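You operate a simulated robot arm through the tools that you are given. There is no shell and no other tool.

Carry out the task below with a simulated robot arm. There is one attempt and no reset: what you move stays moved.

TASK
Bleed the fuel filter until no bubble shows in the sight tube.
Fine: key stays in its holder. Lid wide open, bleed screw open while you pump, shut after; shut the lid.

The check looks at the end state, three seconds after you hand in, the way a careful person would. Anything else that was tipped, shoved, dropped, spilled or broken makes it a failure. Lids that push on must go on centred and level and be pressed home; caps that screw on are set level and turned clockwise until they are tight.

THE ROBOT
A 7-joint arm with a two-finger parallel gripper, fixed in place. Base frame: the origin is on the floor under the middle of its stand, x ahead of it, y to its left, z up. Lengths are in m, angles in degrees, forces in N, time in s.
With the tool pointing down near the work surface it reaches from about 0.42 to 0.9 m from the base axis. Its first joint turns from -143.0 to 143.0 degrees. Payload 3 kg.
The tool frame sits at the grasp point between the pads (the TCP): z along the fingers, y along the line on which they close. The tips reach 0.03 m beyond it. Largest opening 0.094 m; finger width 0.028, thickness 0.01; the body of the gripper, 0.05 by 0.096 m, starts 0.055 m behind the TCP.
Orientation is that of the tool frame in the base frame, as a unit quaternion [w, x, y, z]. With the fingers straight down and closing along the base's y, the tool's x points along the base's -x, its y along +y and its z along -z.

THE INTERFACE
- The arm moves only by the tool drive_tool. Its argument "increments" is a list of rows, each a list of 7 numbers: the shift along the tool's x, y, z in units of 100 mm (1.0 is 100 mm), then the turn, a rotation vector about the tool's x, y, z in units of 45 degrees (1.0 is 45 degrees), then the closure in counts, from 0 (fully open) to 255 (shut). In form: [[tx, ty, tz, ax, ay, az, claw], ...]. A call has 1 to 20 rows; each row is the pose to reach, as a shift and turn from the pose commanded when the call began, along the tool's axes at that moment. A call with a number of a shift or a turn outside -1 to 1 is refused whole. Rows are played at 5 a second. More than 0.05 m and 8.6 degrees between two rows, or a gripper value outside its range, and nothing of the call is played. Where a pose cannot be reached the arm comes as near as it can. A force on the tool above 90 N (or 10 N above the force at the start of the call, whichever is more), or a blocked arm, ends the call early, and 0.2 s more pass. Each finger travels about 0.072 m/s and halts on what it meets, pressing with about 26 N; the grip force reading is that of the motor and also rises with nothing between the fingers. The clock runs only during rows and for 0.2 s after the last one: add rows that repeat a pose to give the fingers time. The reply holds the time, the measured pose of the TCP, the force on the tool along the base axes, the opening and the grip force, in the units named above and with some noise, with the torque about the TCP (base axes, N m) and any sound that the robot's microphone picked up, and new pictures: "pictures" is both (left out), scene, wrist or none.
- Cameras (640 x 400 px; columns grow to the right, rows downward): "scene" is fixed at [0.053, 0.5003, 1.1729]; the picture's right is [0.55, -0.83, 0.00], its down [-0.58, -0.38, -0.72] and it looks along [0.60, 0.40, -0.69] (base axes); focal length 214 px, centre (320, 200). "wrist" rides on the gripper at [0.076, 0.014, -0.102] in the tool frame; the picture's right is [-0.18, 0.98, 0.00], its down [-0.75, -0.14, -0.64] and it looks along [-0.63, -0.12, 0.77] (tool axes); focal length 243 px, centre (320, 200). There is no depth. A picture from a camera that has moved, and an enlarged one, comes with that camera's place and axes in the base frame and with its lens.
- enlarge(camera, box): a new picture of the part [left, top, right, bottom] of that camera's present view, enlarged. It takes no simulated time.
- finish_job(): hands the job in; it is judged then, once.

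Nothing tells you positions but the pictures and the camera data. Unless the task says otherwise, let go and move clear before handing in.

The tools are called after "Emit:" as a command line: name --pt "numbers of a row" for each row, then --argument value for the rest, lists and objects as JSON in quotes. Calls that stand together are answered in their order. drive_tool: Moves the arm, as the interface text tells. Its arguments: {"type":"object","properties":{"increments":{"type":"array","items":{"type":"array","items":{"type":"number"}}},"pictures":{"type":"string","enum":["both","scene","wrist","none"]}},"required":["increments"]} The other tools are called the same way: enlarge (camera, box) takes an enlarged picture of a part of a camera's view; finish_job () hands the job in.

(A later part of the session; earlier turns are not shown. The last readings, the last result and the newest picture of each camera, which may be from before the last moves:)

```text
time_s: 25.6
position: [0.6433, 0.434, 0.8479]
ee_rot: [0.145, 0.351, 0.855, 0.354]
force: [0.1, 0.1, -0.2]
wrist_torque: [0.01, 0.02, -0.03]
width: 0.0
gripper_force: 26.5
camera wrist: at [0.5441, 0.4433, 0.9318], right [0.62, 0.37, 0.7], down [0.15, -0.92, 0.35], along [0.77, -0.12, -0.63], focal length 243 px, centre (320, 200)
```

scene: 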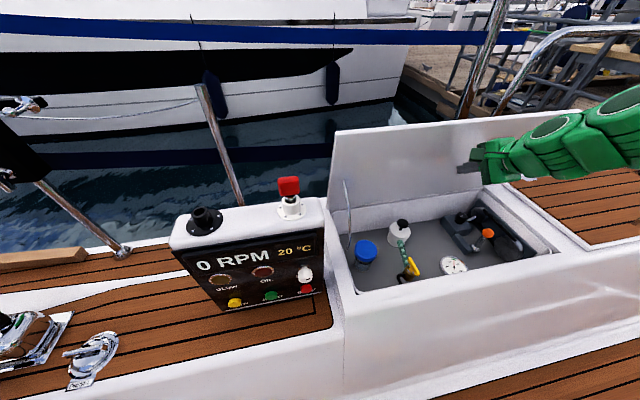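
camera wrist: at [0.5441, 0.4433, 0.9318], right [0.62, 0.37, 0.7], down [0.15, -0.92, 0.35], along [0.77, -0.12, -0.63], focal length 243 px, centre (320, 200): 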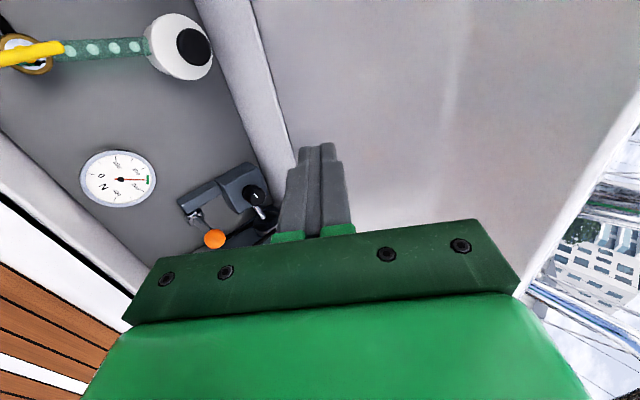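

Fingertips are in front of the lid's inner face. Pushing horizontally toward the water, gradually.

Emit:
drive_tool --pt "0 0.141 0.141 0 0 0 255" --pt "0 0.283 0.283 0 0 0 255" --pt "0 0.424 0.424 0 0 0 255" --pt "0 0.5 0.5 0 0 0 255" --pt "0 0.57 0.57 0 0 0 255" --pt "0 0.64 0.64 0 0 0 255" --pt "0 0.707 0.707 0 0 0 255"

```text
time_s: 27.2
position: [0.7103, 0.5078, 0.8494]
ee_rot: [0.145, 0.35, 0.855, 0.355]
force: [0.1, 0.3, -0.6]
wrist_torque: [-0.01, -0.02, -0.02]
width: 0.0
gripper_force: 26.0
camera wrist: at [0.6131, 0.5157, 0.9327], right [0.62, 0.37, 0.69], down [0.15, -0.92, 0.35], along [0.77, -0.12, -0.63], focal length 243 px, centre (320, 200)
```

scene: 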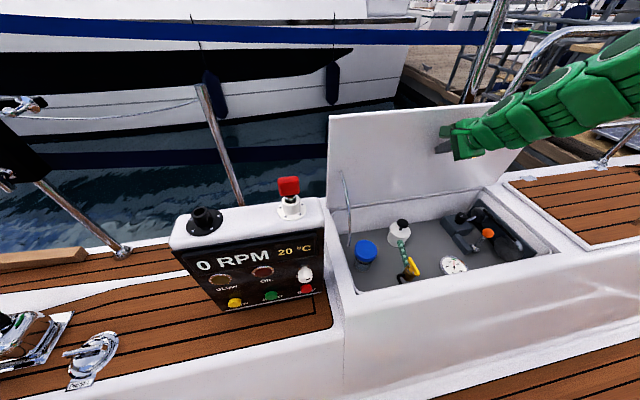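
wrist: 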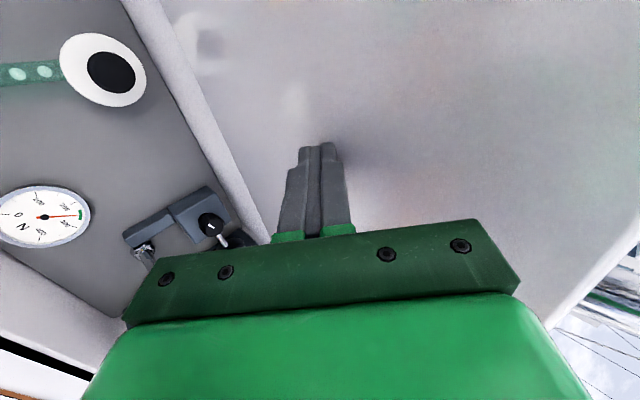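

The lid is moving further upright. Pushing on.

Emit:
drive_tool --pt "0 0.07 0.07 0 0 0 255" --pt "0 0.141 0.141 0 0 0 255" --pt "0 0.212 0.212 0 0 0 255" --pt "0 0.283 0.283 0 0 0 255"

Emit:
enlarge --camera "scene" --box '[310, 70, 570, 260]'

```text
time_s: 27.6
position: [0.7127, 0.5092, 0.85]
ee_rot: [0.14, 0.353, 0.855, 0.353]
force: [-51.9, -55.1, 35.8]
wrist_torque: [-0.11, 0.04, -0.36]
width: 0.0002
gripper_force: 26.4
stopped in row 1: the force on the tool passed its limit at 151 N (the readings are from after the stop); the commanded pose is now the measured one
camera wrist: at [0.6165, 0.5176, 0.9338], right [0.63, 0.36, 0.69], down [0.15, -0.92, 0.35], along [0.77, -0.11, -0.63], focal length 243 px, centre (320, 200)
```

scene: 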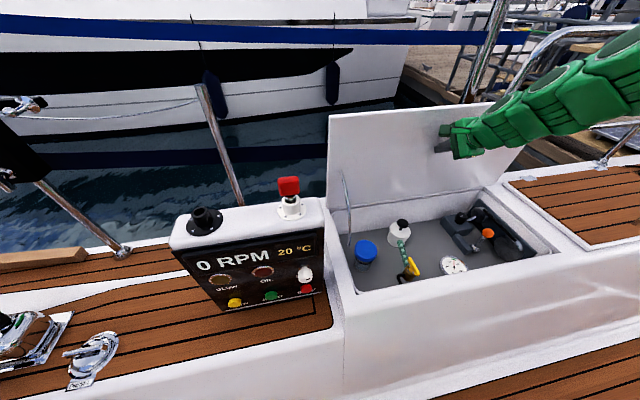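
wrist: 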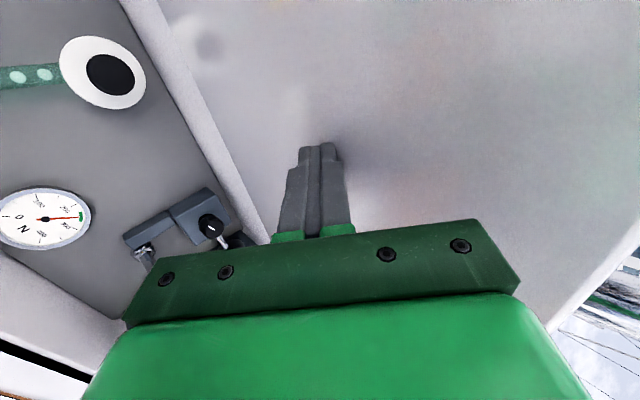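

```text
2.11 times, centred on (440, 165) of scene
camera zoom: at [0.053, 0.5003, 1.1729], right [0.55, -0.83, 0.0], down [-0.58, -0.38, -0.72], along [0.6, 0.4, -0.69], focal length 452 px, centre (67, 274)
```

zoom: 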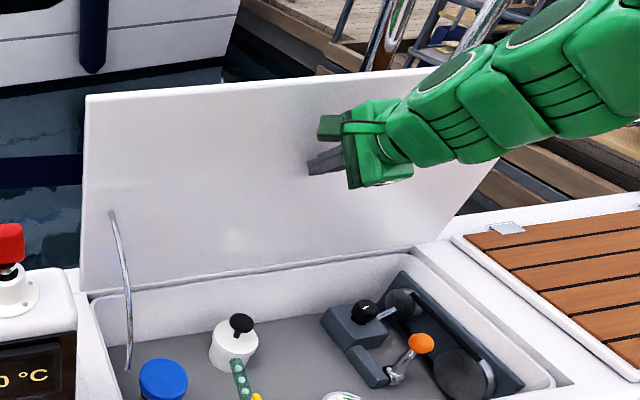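

The lid hit a firm stop at roughly 85° — that's wide open. Backing off and checking that it stays.

Emit:
drive_tool --pt "0 -0.14 -0.14 0 0 0 255" --pt "0 -0.35 -0.35 0 0 0 255" --pt "0 -0.6 -0.6 0 0 0 255" --pt "0 -0.8 -0.8 0 0 0 255" --pt "0 -0.8 -0.8 0 0 0 255"

Emit:
enlarge --camera "scene" --box '[310, 70, 570, 300]'

Emit:
enlarge --camera "wrist" --box '[0, 0, 280, 260]'

```text
time_s: 28.8
position: [0.6379, 0.4289, 0.8466]
ee_rot: [0.141, 0.351, 0.856, 0.353]
force: [0.5, 0.5, -0.1]
wrist_torque: [0.0, 0.01, 0.0]
width: 0.0
gripper_force: 25.7
camera wrist: at [0.5397, 0.4379, 0.9307], right [0.62, 0.37, 0.69], down [0.15, -0.92, 0.35], along [0.77, -0.12, -0.63], focal length 243 px, centre (320, 200)
```

scene: 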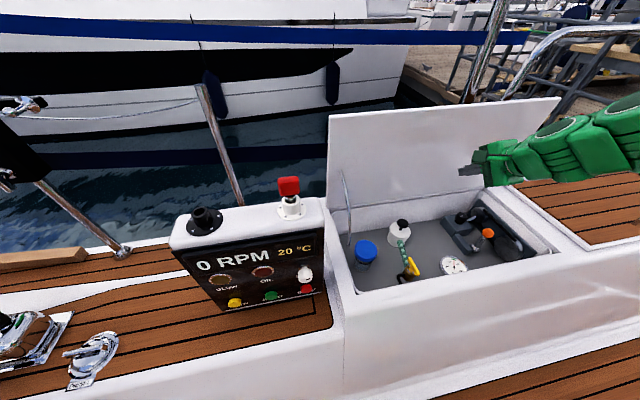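
wrist: 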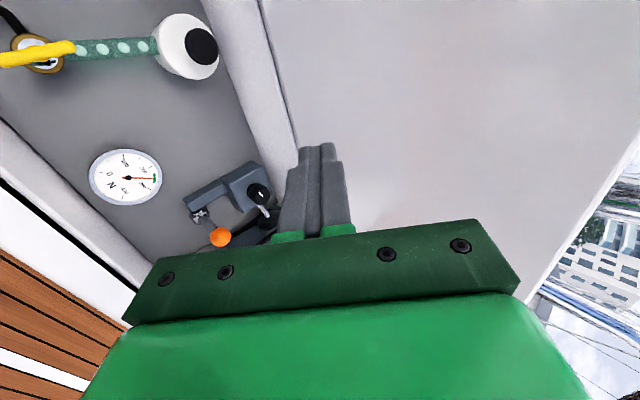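

```text
1.74 times, centred on (440, 185) of scene
camera zoom: at [0.053, 0.5003, 1.1729], right [0.55, -0.83, 0.0], down [-0.58, -0.38, -0.72], along [0.6, 0.4, -0.69], focal length 373 px, centre (111, 226)
```

zoom: 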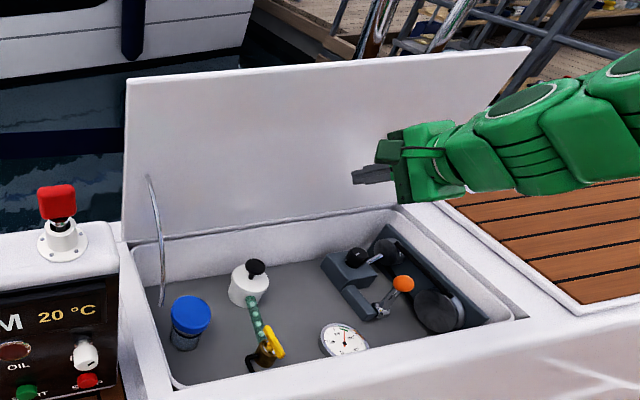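

```text
1.54 times, centred on (140, 130) of wrist
camera zoom: at [0.5397, 0.4379, 0.9307], right [0.62, 0.37, 0.69], down [0.15, -0.92, 0.35], along [0.77, -0.12, -0.63], focal length 373 px, centre (597, 308)
```

zoom: 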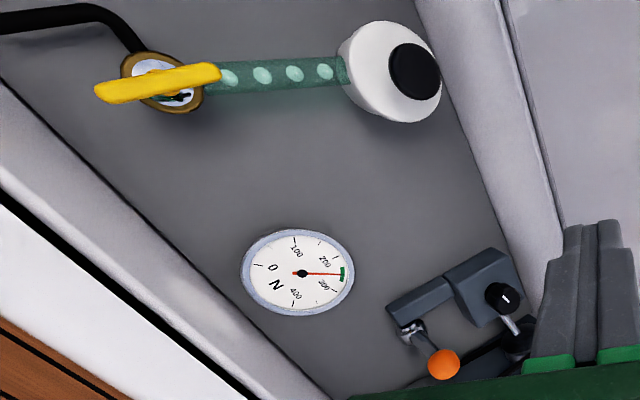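

The lid stays open by itself. Now I'll return the tool to vertical, then yaw 90° so the fingers can close across the yellow bleed-screw wing.

Emit:
drive_tool --pt "0 0 0 0.166 0 0 255" --pt "0 0 0 0.333 0 0 200" --pt "0 0 0 0.5 0 0 160" --pt "0 0 0 0.666 0 0 100" --pt "0 0 0 0.833 0 0 100" --pt "0 0 0 0.99 0 0 100" --pictures "none"

Emit:
drive_tool --pt "0.15 -0.1 0 0 0 -0.166 100" --pt "0.3 -0.2 0 0 0 -0.333 100" --pt "0.45 -0.3 0 0 0 -0.5 100" --pt "0.6 -0.4 0 0 0 -0.666 100" --pt "0.75 -0.5 0 0 0 -0.833 100" --pt "0.87 -0.65 0 0 0 -1.0 100"

```text
time_s: 30.2
position: [0.6338, 0.4274, 0.8479]
ee_rot: [-0.003, 0.38, 0.925, 0.0]
force: [0.2, -0.1, 0.0]
wrist_torque: [0.0, 0.0, 0.01]
width: 0.0571
gripper_force: 0.0
```

```text
time_s: 31.6
position: [0.5288, 0.4437, 0.8493]
ee_rot: [-0.001, -0.004, 1.0, 0.003]
force: [-0.5, -0.6, 0.0]
wrist_torque: [0.01, 0.0, 0.01]
width: 0.057
gripper_force: 0.0
camera wrist: at [0.4523, 0.4562, 0.9523], right [0.18, 0.98, 0.01], down [0.76, -0.14, 0.64], along [0.63, -0.11, -0.77], focal length 243 px, centre (320, 200)
```

scene: 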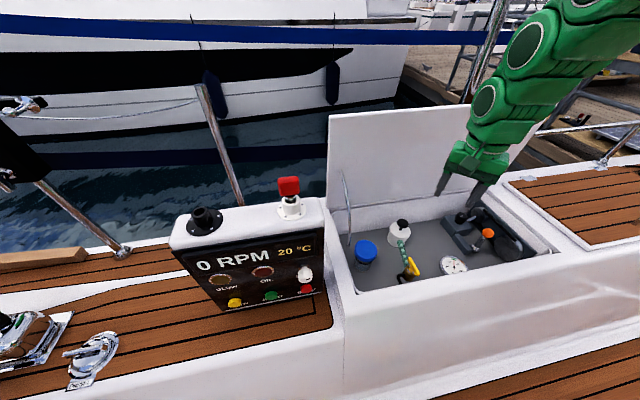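
wrist: 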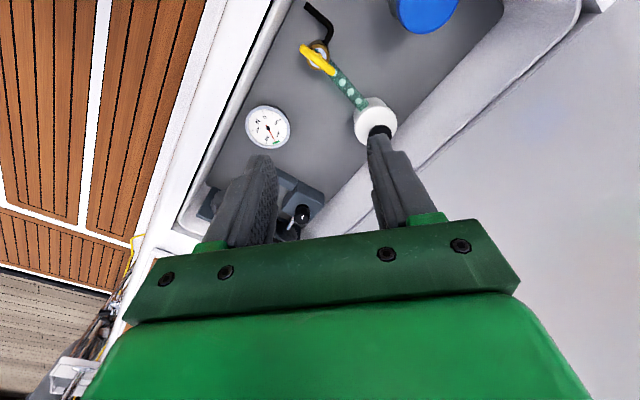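

Now over the wing at 0.85 m height. Continuing the yaw another 45°.

Emit:
drive_tool --pt "0 0 0.1 0 0 -0.166 100" --pt "0 0 0.2 0 0 -0.333 100" --pt "0 0 0.3 0 0 -0.5 100" --pt "0 0 0.4 0 0 -0.666 100" --pt "0 0 0.5 0 0 -0.833 100" --pt "0 0 0.6 0 0 -1.0 100"

Emit:
enlarge --camera "wrist" --box '[200, 0, 440, 220]'

```text
time_s: 33.0
position: [0.5282, 0.4449, 0.7884]
ee_rot: [0.001, -0.387, 0.922, 0.003]
force: [-0.2, 0.1, 0.5]
wrist_torque: [-0.02, 0.01, 0.0]
width: 0.0573
gripper_force: 0.2
camera wrist: at [0.4642, 0.3996, 0.8924], right [-0.57, 0.82, 0.01], down [0.63, 0.43, 0.64], along [0.53, 0.37, -0.76], focal length 243 px, centre (320, 200)
```

scene: 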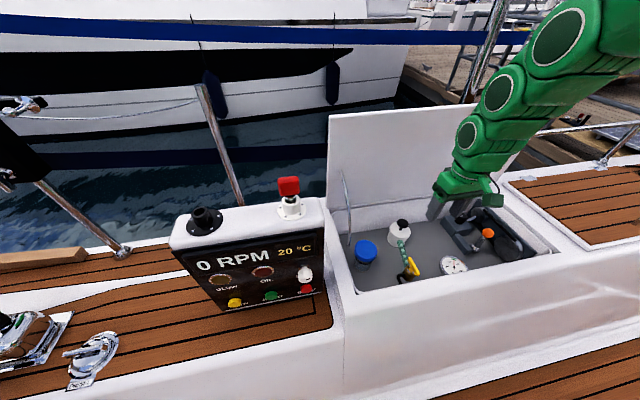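
wrist: 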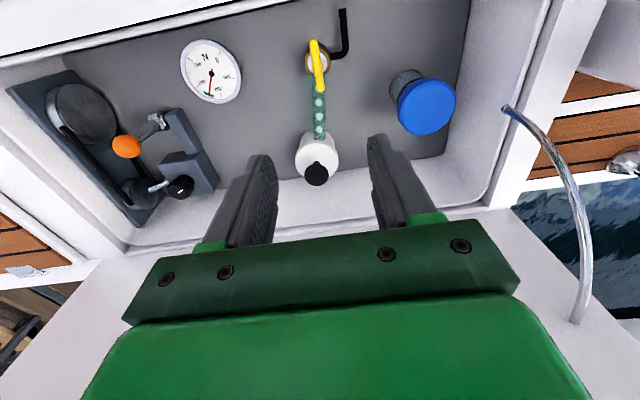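

```text
1.82 times, centred on (320, 110) of wrist
camera zoom: at [0.4642, 0.3996, 0.8924], right [-0.57, 0.82, 0.01], down [0.63, 0.43, 0.64], along [0.53, 0.37, -0.76], focal length 441 px, centre (320, 364)
```

zoom: 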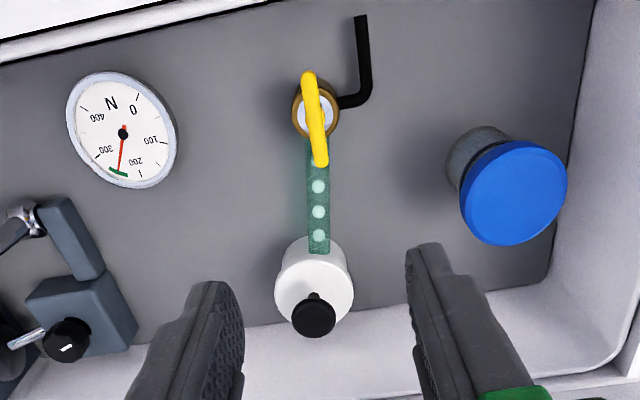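

Now I see the valve from above: the wing lies along the tube (azimuth ≈45°), centre ≈ (0.528, 0.442, 0.52). Going down nearer for a closer look.

Emit:
drive_tool --pt "0.02 -0.02 0.4 0 0 0 100" --pt "0.02 -0.02 0.8 0 0 0 100" --pt "0.02 -0.02 1.0 0 0 0 100" --pt "0.02 -0.02 1.0 0 0 0 100"

Emit:
enlarge --camera "wrist" --box '[240, 0, 420, 180]'

Emit:
enlarge --camera "scene" --box '[370, 200, 450, 290]'

```text
time_s: 34.0
position: [0.5281, 0.4403, 0.6877]
ee_rot: [0.0, -0.386, 0.922, 0.003]
force: [0.6, 0.6, -0.2]
wrist_torque: [0.03, 0.0, 0.02]
width: 0.0573
gripper_force: 0.0
camera wrist: at [0.465, 0.3966, 0.7905], right [-0.57, 0.82, 0.01], down [0.63, 0.43, 0.64], along [0.53, 0.37, -0.77], focal length 243 px, centre (320, 200)
```

scene: 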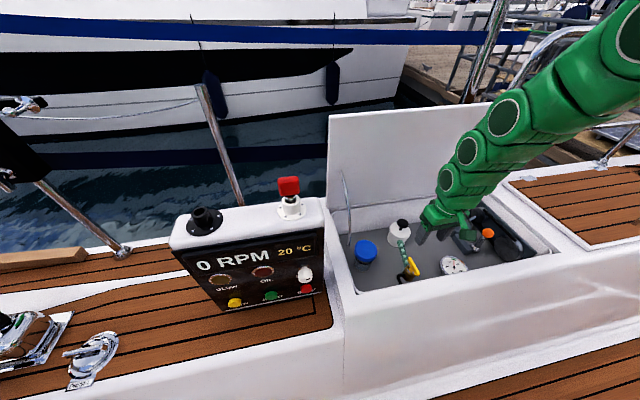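
wrist: 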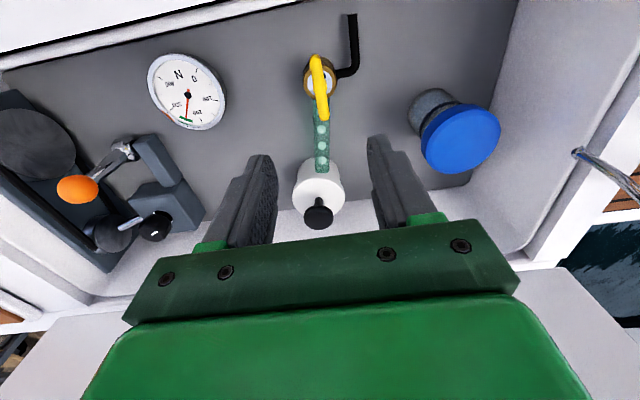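

```text
2.22 times, centred on (330, 90) of wrist
camera zoom: at [0.465, 0.3966, 0.7905], right [-0.57, 0.82, 0.01], down [0.63, 0.43, 0.64], along [0.53, 0.37, -0.77], focal length 539 px, centre (298, 444)
```

zoom: 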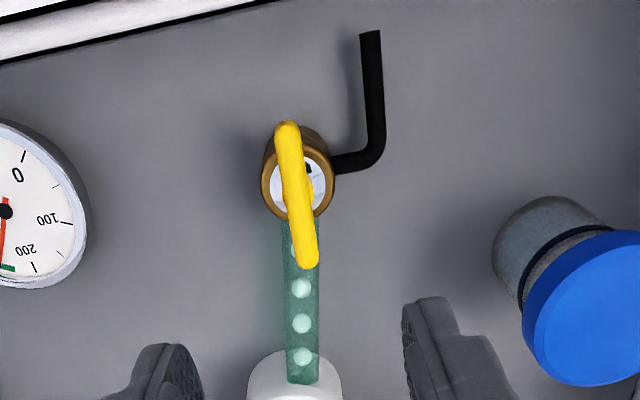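

```text
4.44 times, centred on (410, 245) of scene
camera zoom: at [0.053, 0.5003, 1.1729], right [0.55, -0.83, 0.0], down [-0.58, -0.38, -0.72], along [0.6, 0.4, -0.69], focal length 953 px, centre (-80, 0)
```

zoom: 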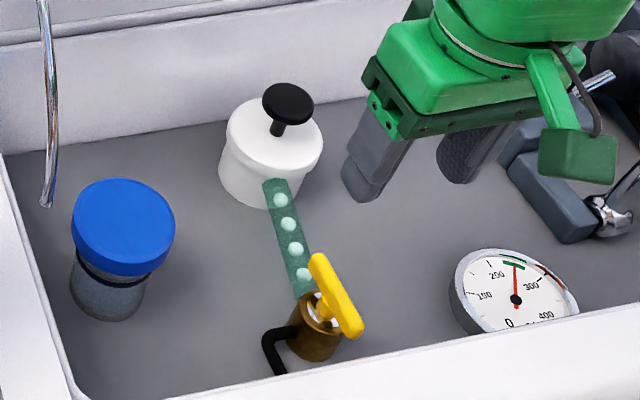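

Zooming tightly on the dial under the wing to read any open/shut markings.

Emit:
enlarge --camera "wrist" --box '[295, 45, 345, 130]'

Emit:
enlarge --camera "scene" --box '[395, 245, 425, 285]'

```text
4.71 times, centred on (320, 88) of wrist
camera zoom: at [0.465, 0.3966, 0.7905], right [-0.57, 0.82, 0.01], down [0.63, 0.43, 0.64], along [0.53, 0.37, -0.77], focal length 1142 px, centre (320, 729)
```

zoom: 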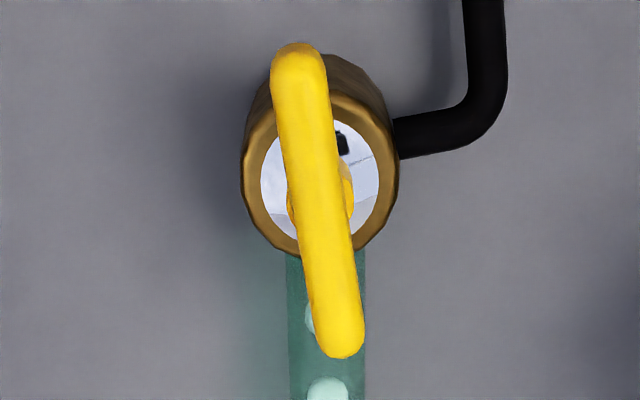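

```text
10.00 times, centred on (410, 265) of scene
camera zoom: at [0.053, 0.5003, 1.1729], right [0.55, -0.83, 0.0], down [-0.58, -0.38, -0.72], along [0.6, 0.4, -0.69], focal length 2145 px, centre (-580, -450)
```

zoom: 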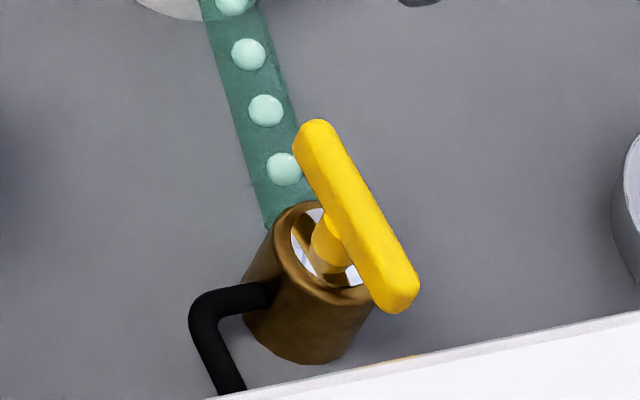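

The yellow T-handle stands on a stem above the brass body, with good clearance. Descending with open fingers around it.

Emit:
drive_tool --pt "0 0 0.3 0 0 0 100" --pt "0 0 0.6 0 0 0 100" --pt "0 0 0.9 0 0 0 100" --pt "0 0 1.0 0 0 0 100" --pt "0 0 1.0 0 0 0 100"

Emit:
enlarge --camera "scene" --box '[380, 200, 480, 290]'

```text
time_s: 35.2
position: [0.5282, 0.4432, 0.5888]
ee_rot: [0.001, -0.386, 0.922, 0.003]
force: [-0.2, -0.3, -0.4]
wrist_torque: [0.01, 0.01, 0.01]
width: 0.0574
gripper_force: 0.1
camera wrist: at [0.4648, 0.3978, 0.6919], right [-0.57, 0.82, 0.01], down [0.63, 0.43, 0.64], along [0.53, 0.37, -0.77], focal length 243 px, centre (320, 200)
```

scene: 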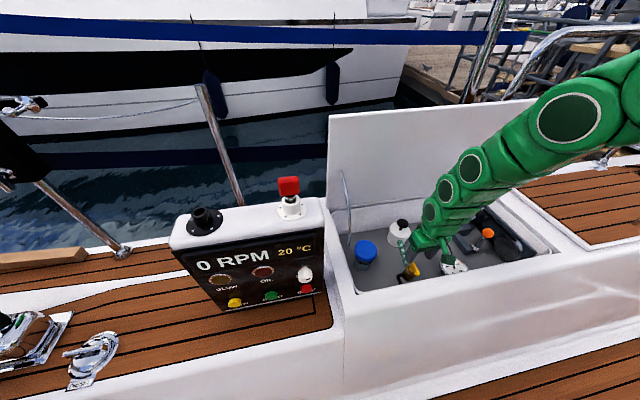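
wrist: 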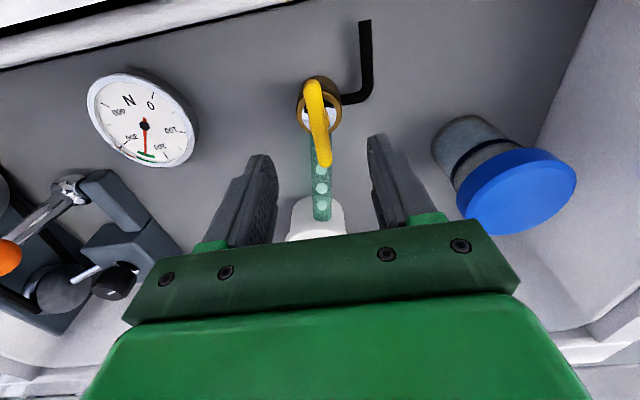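

```text
4.44 times, centred on (430, 245) of scene
camera zoom: at [0.053, 0.5003, 1.1729], right [0.55, -0.83, 0.0], down [-0.58, -0.38, -0.72], along [0.6, 0.4, -0.69], focal length 953 px, centre (-169, 0)
```

zoom: 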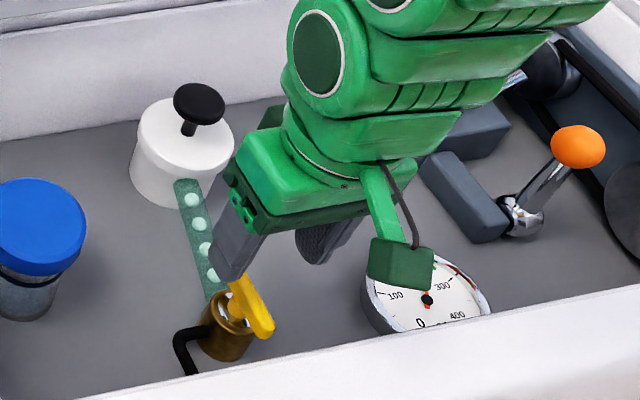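

Fingers straddle the wing line well. Descending the last 6 cm slowly, watching for contact of the camera box with the rim.

Emit:
drive_tool --pt "0.01 0 0.15 0 0 0 100" --pt "0.01 0 0.3 0 0 0 100" --pt "0.01 0 0.4 0 0 0 100" --pt "0.01 0 0.5 0 0 0 100" --pt "0.01 0 0.59 0 0 0 100" --pt "0.01 0 0.59 0 0 0 100"

Emit:
enlarge --camera "scene" --box '[380, 210, 480, 300]'

Emit:
enlarge --camera "wrist" --box '[220, 60, 420, 250]'

```text
time_s: 36.6
position: [0.5265, 0.4431, 0.5301]
ee_rot: [0.001, -0.386, 0.923, 0.003]
force: [-0.9, 0.6, 0.8]
wrist_torque: [0.01, 0.0, 0.02]
width: 0.0572
gripper_force: 0.1
camera wrist: at [0.4633, 0.3973, 0.6335], right [-0.57, 0.82, 0.01], down [0.63, 0.43, 0.64], along [0.53, 0.37, -0.77], focal length 243 px, centre (320, 200)
```

scene: 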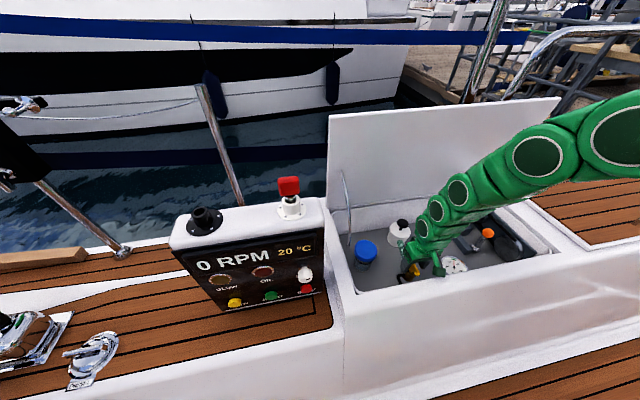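
wrist: 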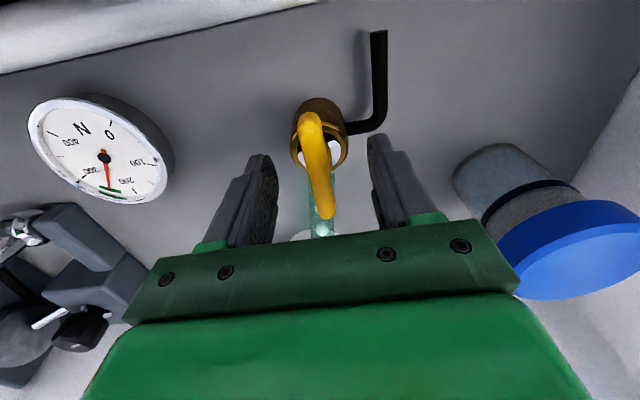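

```text
4.44 times, centred on (430, 255) of scene
camera zoom: at [0.053, 0.5003, 1.1729], right [0.55, -0.83, 0.0], down [-0.58, -0.38, -0.72], along [0.6, 0.4, -0.69], focal length 953 px, centre (-169, -44)
```

zoom: 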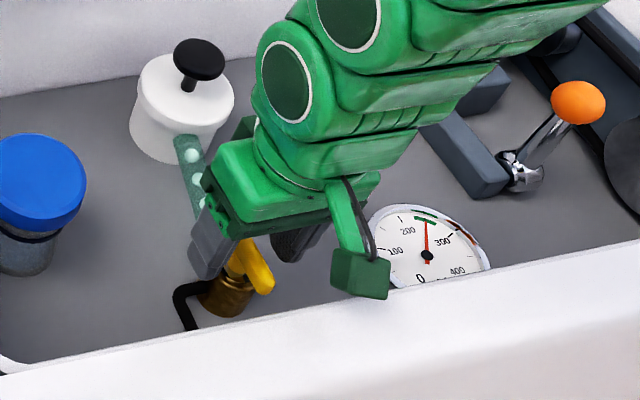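

```text
2.11 times, centred on (320, 155) of wrist
camera zoom: at [0.4633, 0.3973, 0.6335], right [-0.57, 0.82, 0.01], down [0.63, 0.43, 0.64], along [0.53, 0.37, -0.77], focal length 511 px, centre (320, 295)
```

zoom: 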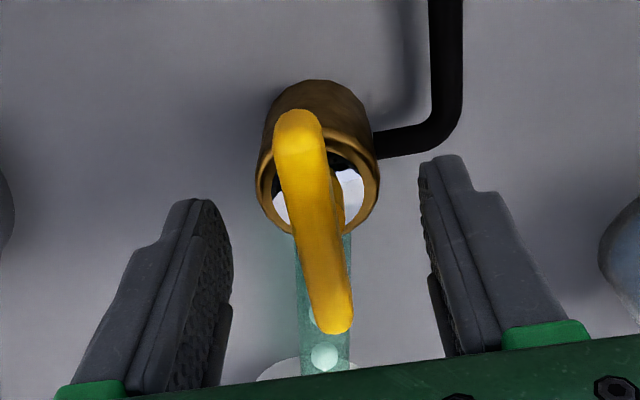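

Fingers are on both sides of the T-handle at the right height. Closing on it.

Emit:
drive_tool --pt "0 0 0.04 0 0 0 100" --pt "0 0 0.04 0 0 0 180" --pt "0 0 0.04 0 0 0 255" --pt "0 0 0.04 0 0 0 255" --pt "0 0 0.04 0 0 0 255" --pt "0 0 0.04 0 0 0 255" --pictures "wrist"

Emit:
enlarge --camera "wrist" --box '[220, 60, 420, 250]'

```text
time_s: 38.0
position: [0.5268, 0.4414, 0.5264]
ee_rot: [0.001, -0.386, 0.922, 0.004]
force: [19.0, -14.8, -11.2]
wrist_torque: [0.3, -0.35, -0.25]
width: 0.0164
gripper_force: 44.7
camera wrist: at [0.4634, 0.3968, 0.6289], right [-0.57, 0.82, 0.01], down [0.63, 0.43, 0.64], along [0.53, 0.37, -0.77], focal length 243 px, centre (320, 200)
```

wrist: 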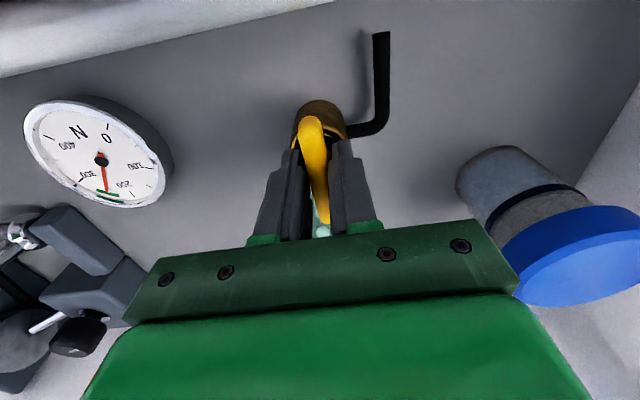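

```text
2.11 times, centred on (320, 155) of wrist
camera zoom: at [0.4634, 0.3968, 0.6289], right [-0.57, 0.82, 0.01], down [0.63, 0.43, 0.64], along [0.53, 0.37, -0.77], focal length 511 px, centre (320, 295)
```

zoom: 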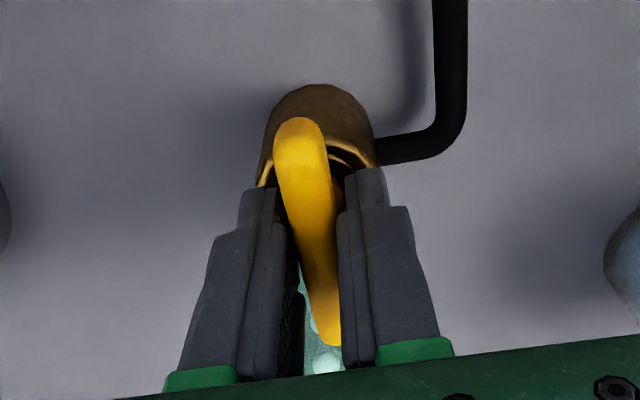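

Gripped the T-handle (about 16 mm, slightly off-angle). Now turning counter-clockwise (seen from above) by 45° to open, watching torque and sound.

Emit:
drive_tool --pt "0 -0.01 0 0 0 -0.166 255" --pt "0 -0.01 0 0 0 -0.333 255" --pt "0 -0.01 0 0 0 -0.5 255" --pt "0 -0.01 0 0 0 -0.666 255" --pt "0 -0.01 0 0 0 -0.833 255" --pt "0 -0.01 0 0 0 -1.0 255" --pt "0 -0.01 0 0 0 -1.0 255"

Emit:
enlarge --camera "wrist" --box '[220, 60, 420, 250]'

Emit:
enlarge --camera "scene" --box '[380, 210, 480, 300]'

```text
time_s: 39.6
position: [0.5271, 0.4413, 0.5271]
ee_rot: [-0.002, 0.709, -0.705, -0.003]
force: [-5.4, -16.2, 10.4]
wrist_torque: [-0.09, 0.12, -3.78]
width: 0.0417
gripper_force: 44.6
camera wrist: at [0.5137, 0.365, 0.6287], right [-0.98, 0.18, 0.0], down [0.14, 0.75, 0.65], along [0.11, 0.64, -0.76], focal length 243 px, centre (320, 200)
```

scene: 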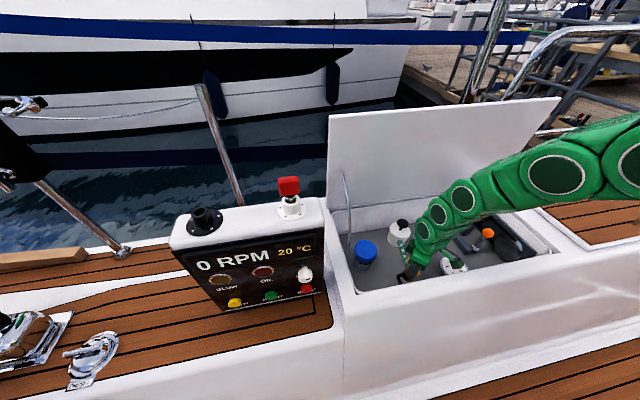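
wrist: 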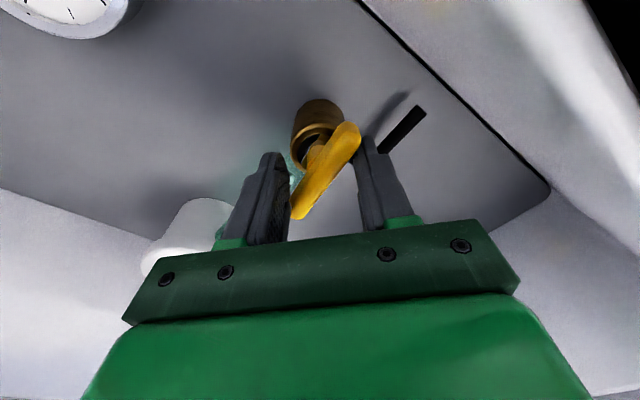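

```text
2.11 times, centred on (320, 155) of wrist
camera zoom: at [0.5137, 0.365, 0.6287], right [-0.98, 0.18, 0.0], down [0.14, 0.75, 0.65], along [0.11, 0.64, -0.76], focal length 511 px, centre (320, 295)
```

zoom: 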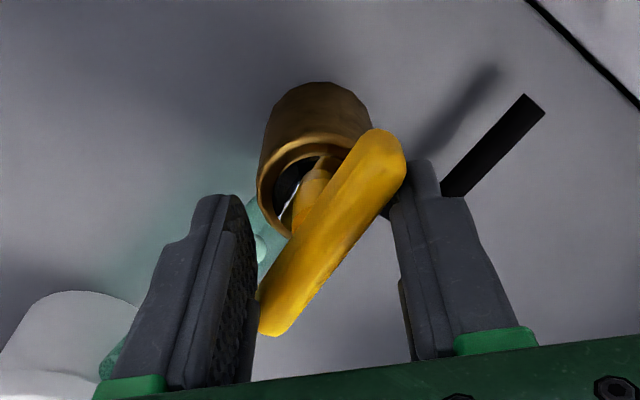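

```text
4.44 times, centred on (430, 255) of scene
camera zoom: at [0.053, 0.5003, 1.1729], right [0.55, -0.83, 0.0], down [-0.58, -0.38, -0.72], along [0.6, 0.4, -0.69], focal length 953 px, centre (-169, -44)
```

zoom: 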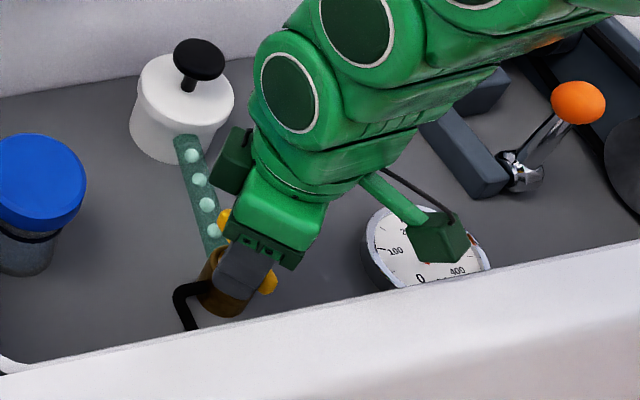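

The gripper turned 45°, but the handle followed only ~8° and the fingers were forced open; the torque is −3.8 N·m. I'll hold for a moment to see whether the handle is slowly moving or is at a stop.

Emit:
drive_tool --pt "0 0 0 0 0 0 255" --pt "0 0 0 0 0 0 255" --pt "0 0 0 0 0 0 255" --pt "0 0 0 0 0 0 255" --pictures "wrist"

Emit:
enlarge --camera "wrist" --box '[220, 60, 420, 250]'

```text
time_s: 40.6
position: [0.5271, 0.4428, 0.5263]
ee_rot: [-0.001, 0.709, -0.705, -0.004]
force: [-3.8, -15.8, 9.2]
wrist_torque: [0.02, -0.06, -3.69]
width: 0.0421
gripper_force: 44.8
camera wrist: at [0.5137, 0.3651, 0.6287], right [-0.98, 0.18, 0.0], down [0.14, 0.75, 0.65], along [0.11, 0.64, -0.76], focal length 243 px, centre (320, 200)
```

wrist: 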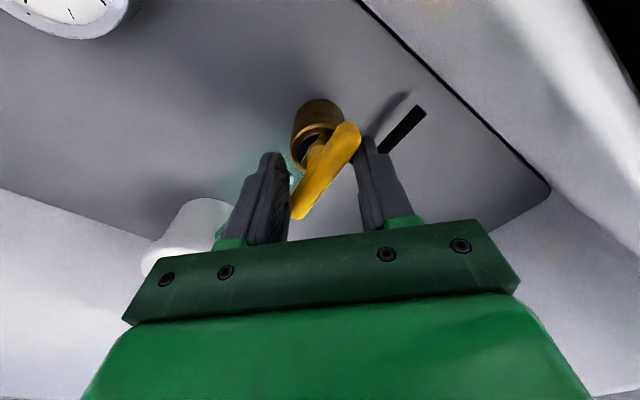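

```text
2.11 times, centred on (320, 155) of wrist
camera zoom: at [0.5137, 0.3651, 0.6287], right [-0.98, 0.18, 0.0], down [0.14, 0.75, 0.65], along [0.11, 0.64, -0.76], focal length 511 px, centre (320, 295)
```

zoom: 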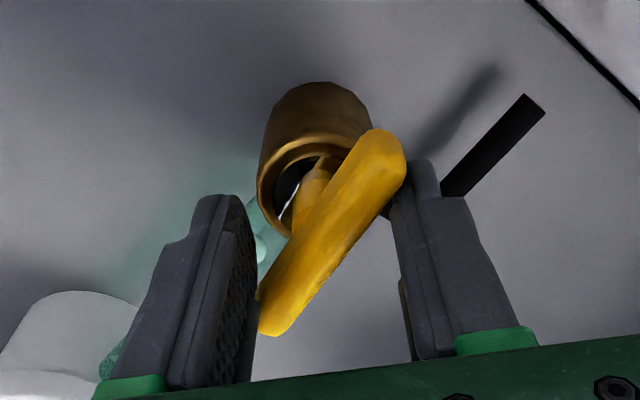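

The handle is solidly against something in the counter-clockwise direction. I'll rotate back to re-align with the handle rather than force it.

Emit:
drive_tool --pt "0 0 0 0 0 0.166 255" --pt "0 0 0 0 0 0.333 255" --pt "0 0 0 0 0 0.5 255" --pt "0 0 0 0 0 0.666 255" --pt "0 0 0 0 0 0.833 255" --pt "0 0 0 0 0 0.95 255" --pt "0 0 0 0 0 0.95 255"

Emit:
enlarge --camera "wrist" --box '[220, 60, 420, 250]'

```text
time_s: 41.9
position: [0.529, 0.4428, 0.5284]
ee_rot: [0.002, -0.447, 0.895, 0.003]
force: [-12.3, 0.0, 38.6]
wrist_torque: [-0.2, 1.19, -0.76]
width: 0.0155
gripper_force: 45.1
stopped in row 6: the force on the tool passed its limit at 93 N (the readings are from after the stop); the commanded pose is now the measured one
camera wrist: at [0.4709, 0.3899, 0.6316], right [-0.67, 0.74, 0.0], down [0.57, 0.51, 0.65], along [0.47, 0.44, -0.76], focal length 243 px, centre (320, 200)
```

scene: 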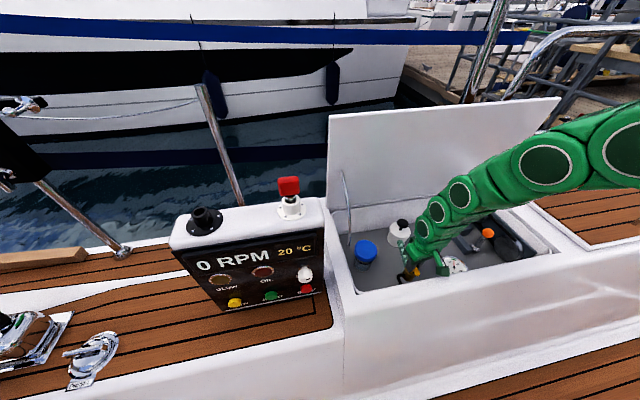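
wrist: 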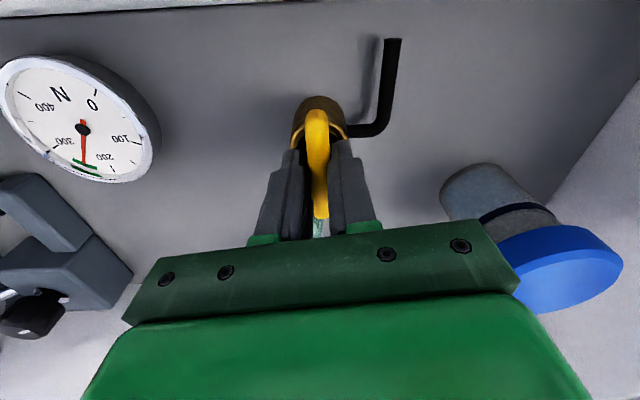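

```text
2.11 times, centred on (320, 155) of wrist
camera zoom: at [0.4709, 0.3899, 0.6316], right [-0.67, 0.74, 0.0], down [0.57, 0.51, 0.65], along [0.47, 0.44, -0.76], focal length 511 px, centre (320, 295)
```

zoom: 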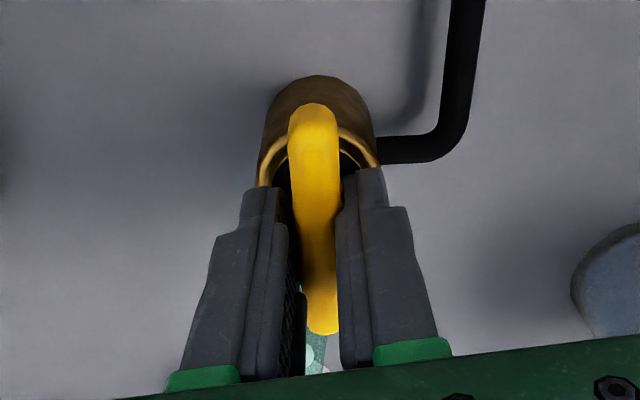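

The last row was stopped by a 93 N force, possibly the camera box meeting the rim. Looking at the scene closely.

Emit:
enlarge --camera "scene" --box '[385, 220, 465, 295]'

Emit:
enlarge --camera "wrist" --box '[280, 80, 360, 150]'

```text
5.33 times, centred on (425, 258) of scene
camera zoom: at [0.053, 0.5003, 1.1729], right [0.55, -0.83, 0.0], down [-0.58, -0.38, -0.72], along [0.6, 0.4, -0.69], focal length 1144 px, centre (-240, -107)
```

zoom: 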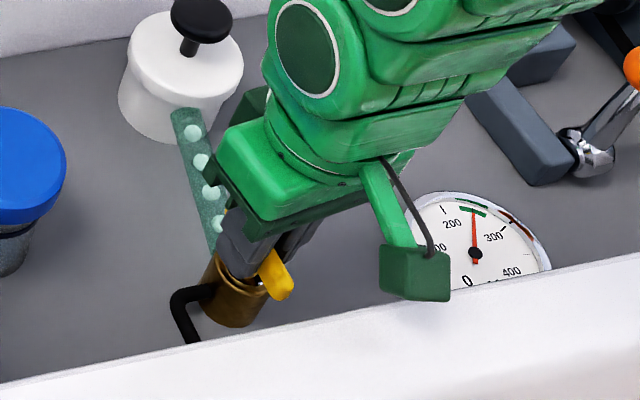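

```text
5.71 times, centred on (320, 115) of wrist
camera zoom: at [0.4709, 0.3899, 0.6316], right [-0.67, 0.74, 0.0], down [0.57, 0.51, 0.65], along [0.47, 0.44, -0.76], focal length 1386 px, centre (320, 686)
```

zoom: 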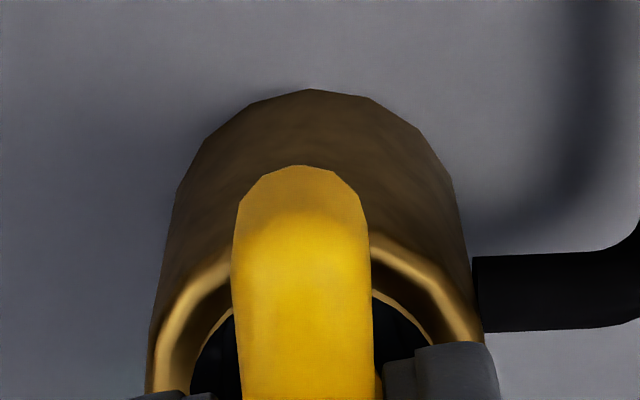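

I'll release the handle, lift clear and look at where it now stands.

Emit:
drive_tool --pt "0 0 0 0 0 0 200" --pt "0 0 0 0 0 0 120" --pt "0 0 -0.02 0 0 0 100" --pt "0 0 -0.3 0 0 0 100" --pt "0 0 -0.7 0 0 0 100" --pt "0 0 -1.0 0 0 0 100" --pt "0 0 -1.0 0 0 0 100"

Emit:
enlarge --camera "wrist" --box '[240, 20, 420, 200]'

Emit:
enlarge --camera "scene" --box '[385, 215, 445, 290]'

```text
time_s: 43.5
position: [0.5288, 0.4413, 0.6283]
ee_rot: [0.003, -0.447, 0.895, 0.003]
force: [-0.7, -0.1, -1.0]
wrist_torque: [0.0, 0.03, -0.01]
width: 0.0572
gripper_force: 0.1
camera wrist: at [0.4716, 0.387, 0.7323], right [-0.68, 0.74, 0.01], down [0.56, 0.51, 0.65], along [0.47, 0.44, -0.76], focal length 243 px, centre (320, 200)
```

scene: 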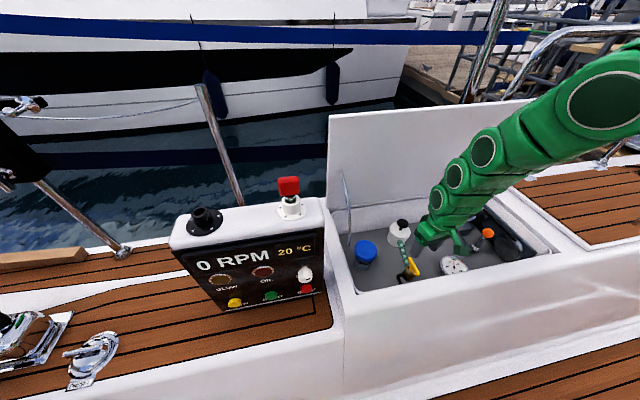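
wrist: 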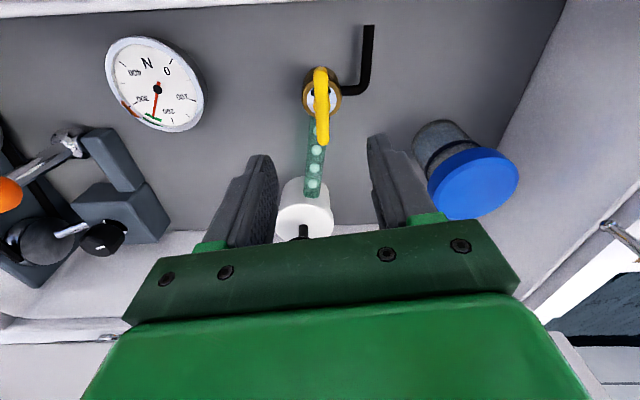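

```text
2.22 times, centred on (330, 110) of wrist
camera zoom: at [0.4716, 0.387, 0.7323], right [-0.68, 0.74, 0.01], down [0.56, 0.51, 0.65], along [0.47, 0.44, -0.76], focal length 539 px, centre (298, 400)
```

zoom: 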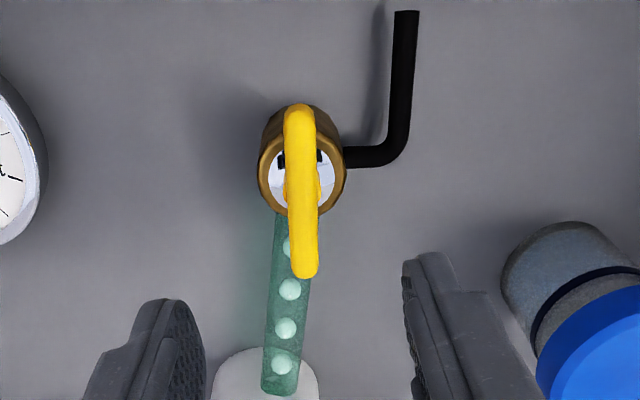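

```text
5.33 times, centred on (415, 252) of scene
camera zoom: at [0.053, 0.5003, 1.1729], right [0.55, -0.83, 0.0], down [-0.58, -0.38, -0.72], along [0.6, 0.4, -0.69], focal length 1144 px, centre (-187, -80)
```

zoom: 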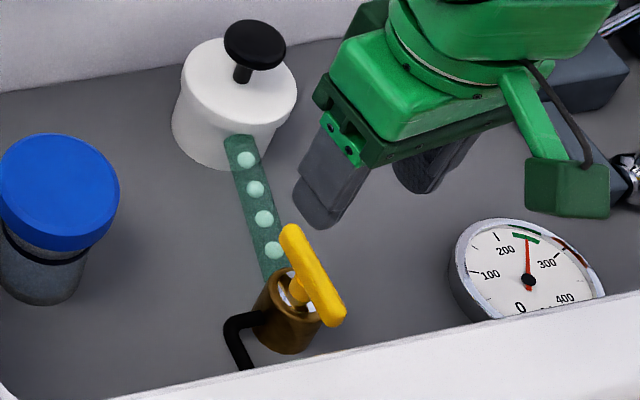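

The handle is back at its original angle (~45°), so counter-clockwise is a firm stop. I'll re-grip slightly higher, aligned, and test gently clockwise.

Emit:
drive_tool --pt "0 0 0.3 0 0 0.09 100" --pt "0 0 0.6 0 0 0.18 100" --pt "0 0 0.8 0 0 0.18 100" --pt "0 0 0.97 0 0 0.18 100" --pt "0 0 0.97 0 0 0.18 100" --pictures "none"

Emit:
drive_tool --pt "0 0 0 0 0 0 180" --pt "0 0 0 0 0 0 255" --pt "0 0 0 0 0 0 255" --pt "0 0 0 0 0 0 255" --pt "0 0 0 0 0 0 255" --pictures "wrist"

```text
time_s: 44.6
position: [0.5278, 0.4405, 0.5313]
ee_rot: [0.003, -0.383, 0.924, 0.004]
force: [-0.1, -0.4, 0.4]
wrist_torque: [0.01, 0.03, 0.01]
width: 0.0573
gripper_force: 0.0
```

```text
time_s: 45.9
position: [0.5281, 0.4428, 0.5309]
ee_rot: [0.001, -0.383, 0.924, 0.003]
force: [-11.6, 8.4, 2.4]
wrist_torque: [0.01, 0.44, 0.0]
width: 0.0155
gripper_force: 45.4
camera wrist: at [0.4639, 0.3979, 0.6338], right [-0.57, 0.82, 0.01], down [0.63, 0.43, 0.65], along [0.53, 0.37, -0.76], focal length 243 px, centre (320, 200)
```

wrist: 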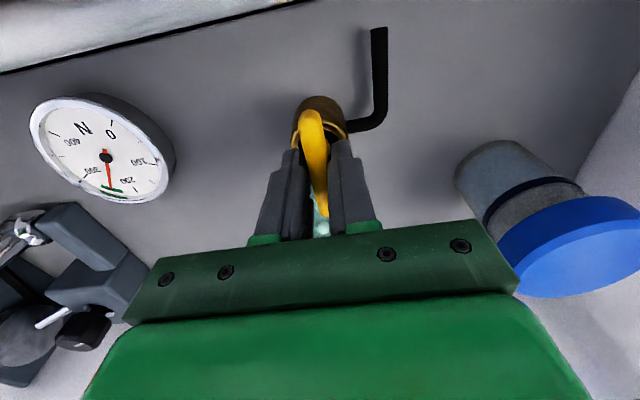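

Cleanly aligned now (zero torque). Testing a gentle 15° clockwise turn.

Emit:
drive_tool --pt "0 0 0 0 0 0.083 255" --pt "0 0 0 0 0 0.166 255" --pt "0 0 0 0 0 0.25 255" --pt "0 0 0 0 0 0.333 255" --pt "0 0 0 0 0 0.333 255" --pictures "wrist"

Emit:
enlarge --camera "wrist" --box '[220, 60, 420, 250]'

```text
time_s: 47.0
position: [0.5289, 0.4423, 0.5311]
ee_rot: [0.002, -0.26, 0.966, 0.004]
force: [-8.2, -6.0, -2.0]
wrist_torque: [-0.07, -0.08, 0.0]
width: 0.0159
gripper_force: 44.9
camera wrist: at [0.4549, 0.4158, 0.6339], right [-0.33, 0.94, 0.01], down [0.72, 0.25, 0.64], along [0.61, 0.22, -0.76], focal length 243 px, centre (320, 200)
```

wrist: 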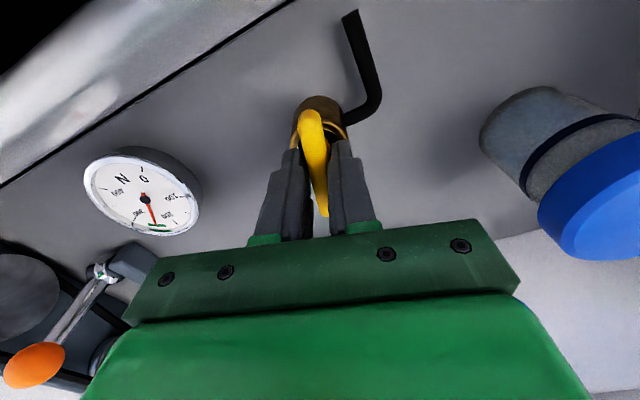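

```text
2.11 times, centred on (320, 155) of wrist
camera zoom: at [0.4549, 0.4158, 0.6339], right [-0.33, 0.94, 0.01], down [0.72, 0.25, 0.64], along [0.61, 0.22, -0.76], focal length 511 px, centre (320, 295)
```

zoom: 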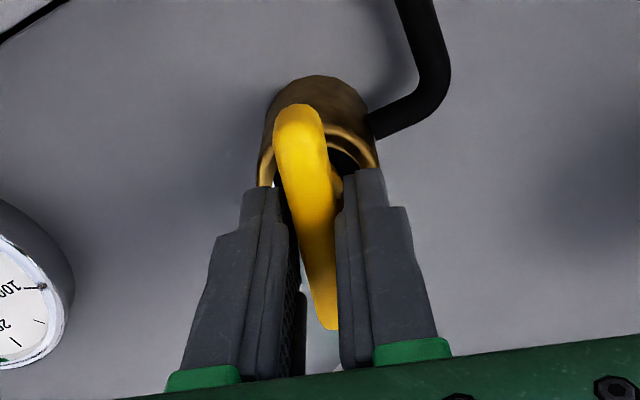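

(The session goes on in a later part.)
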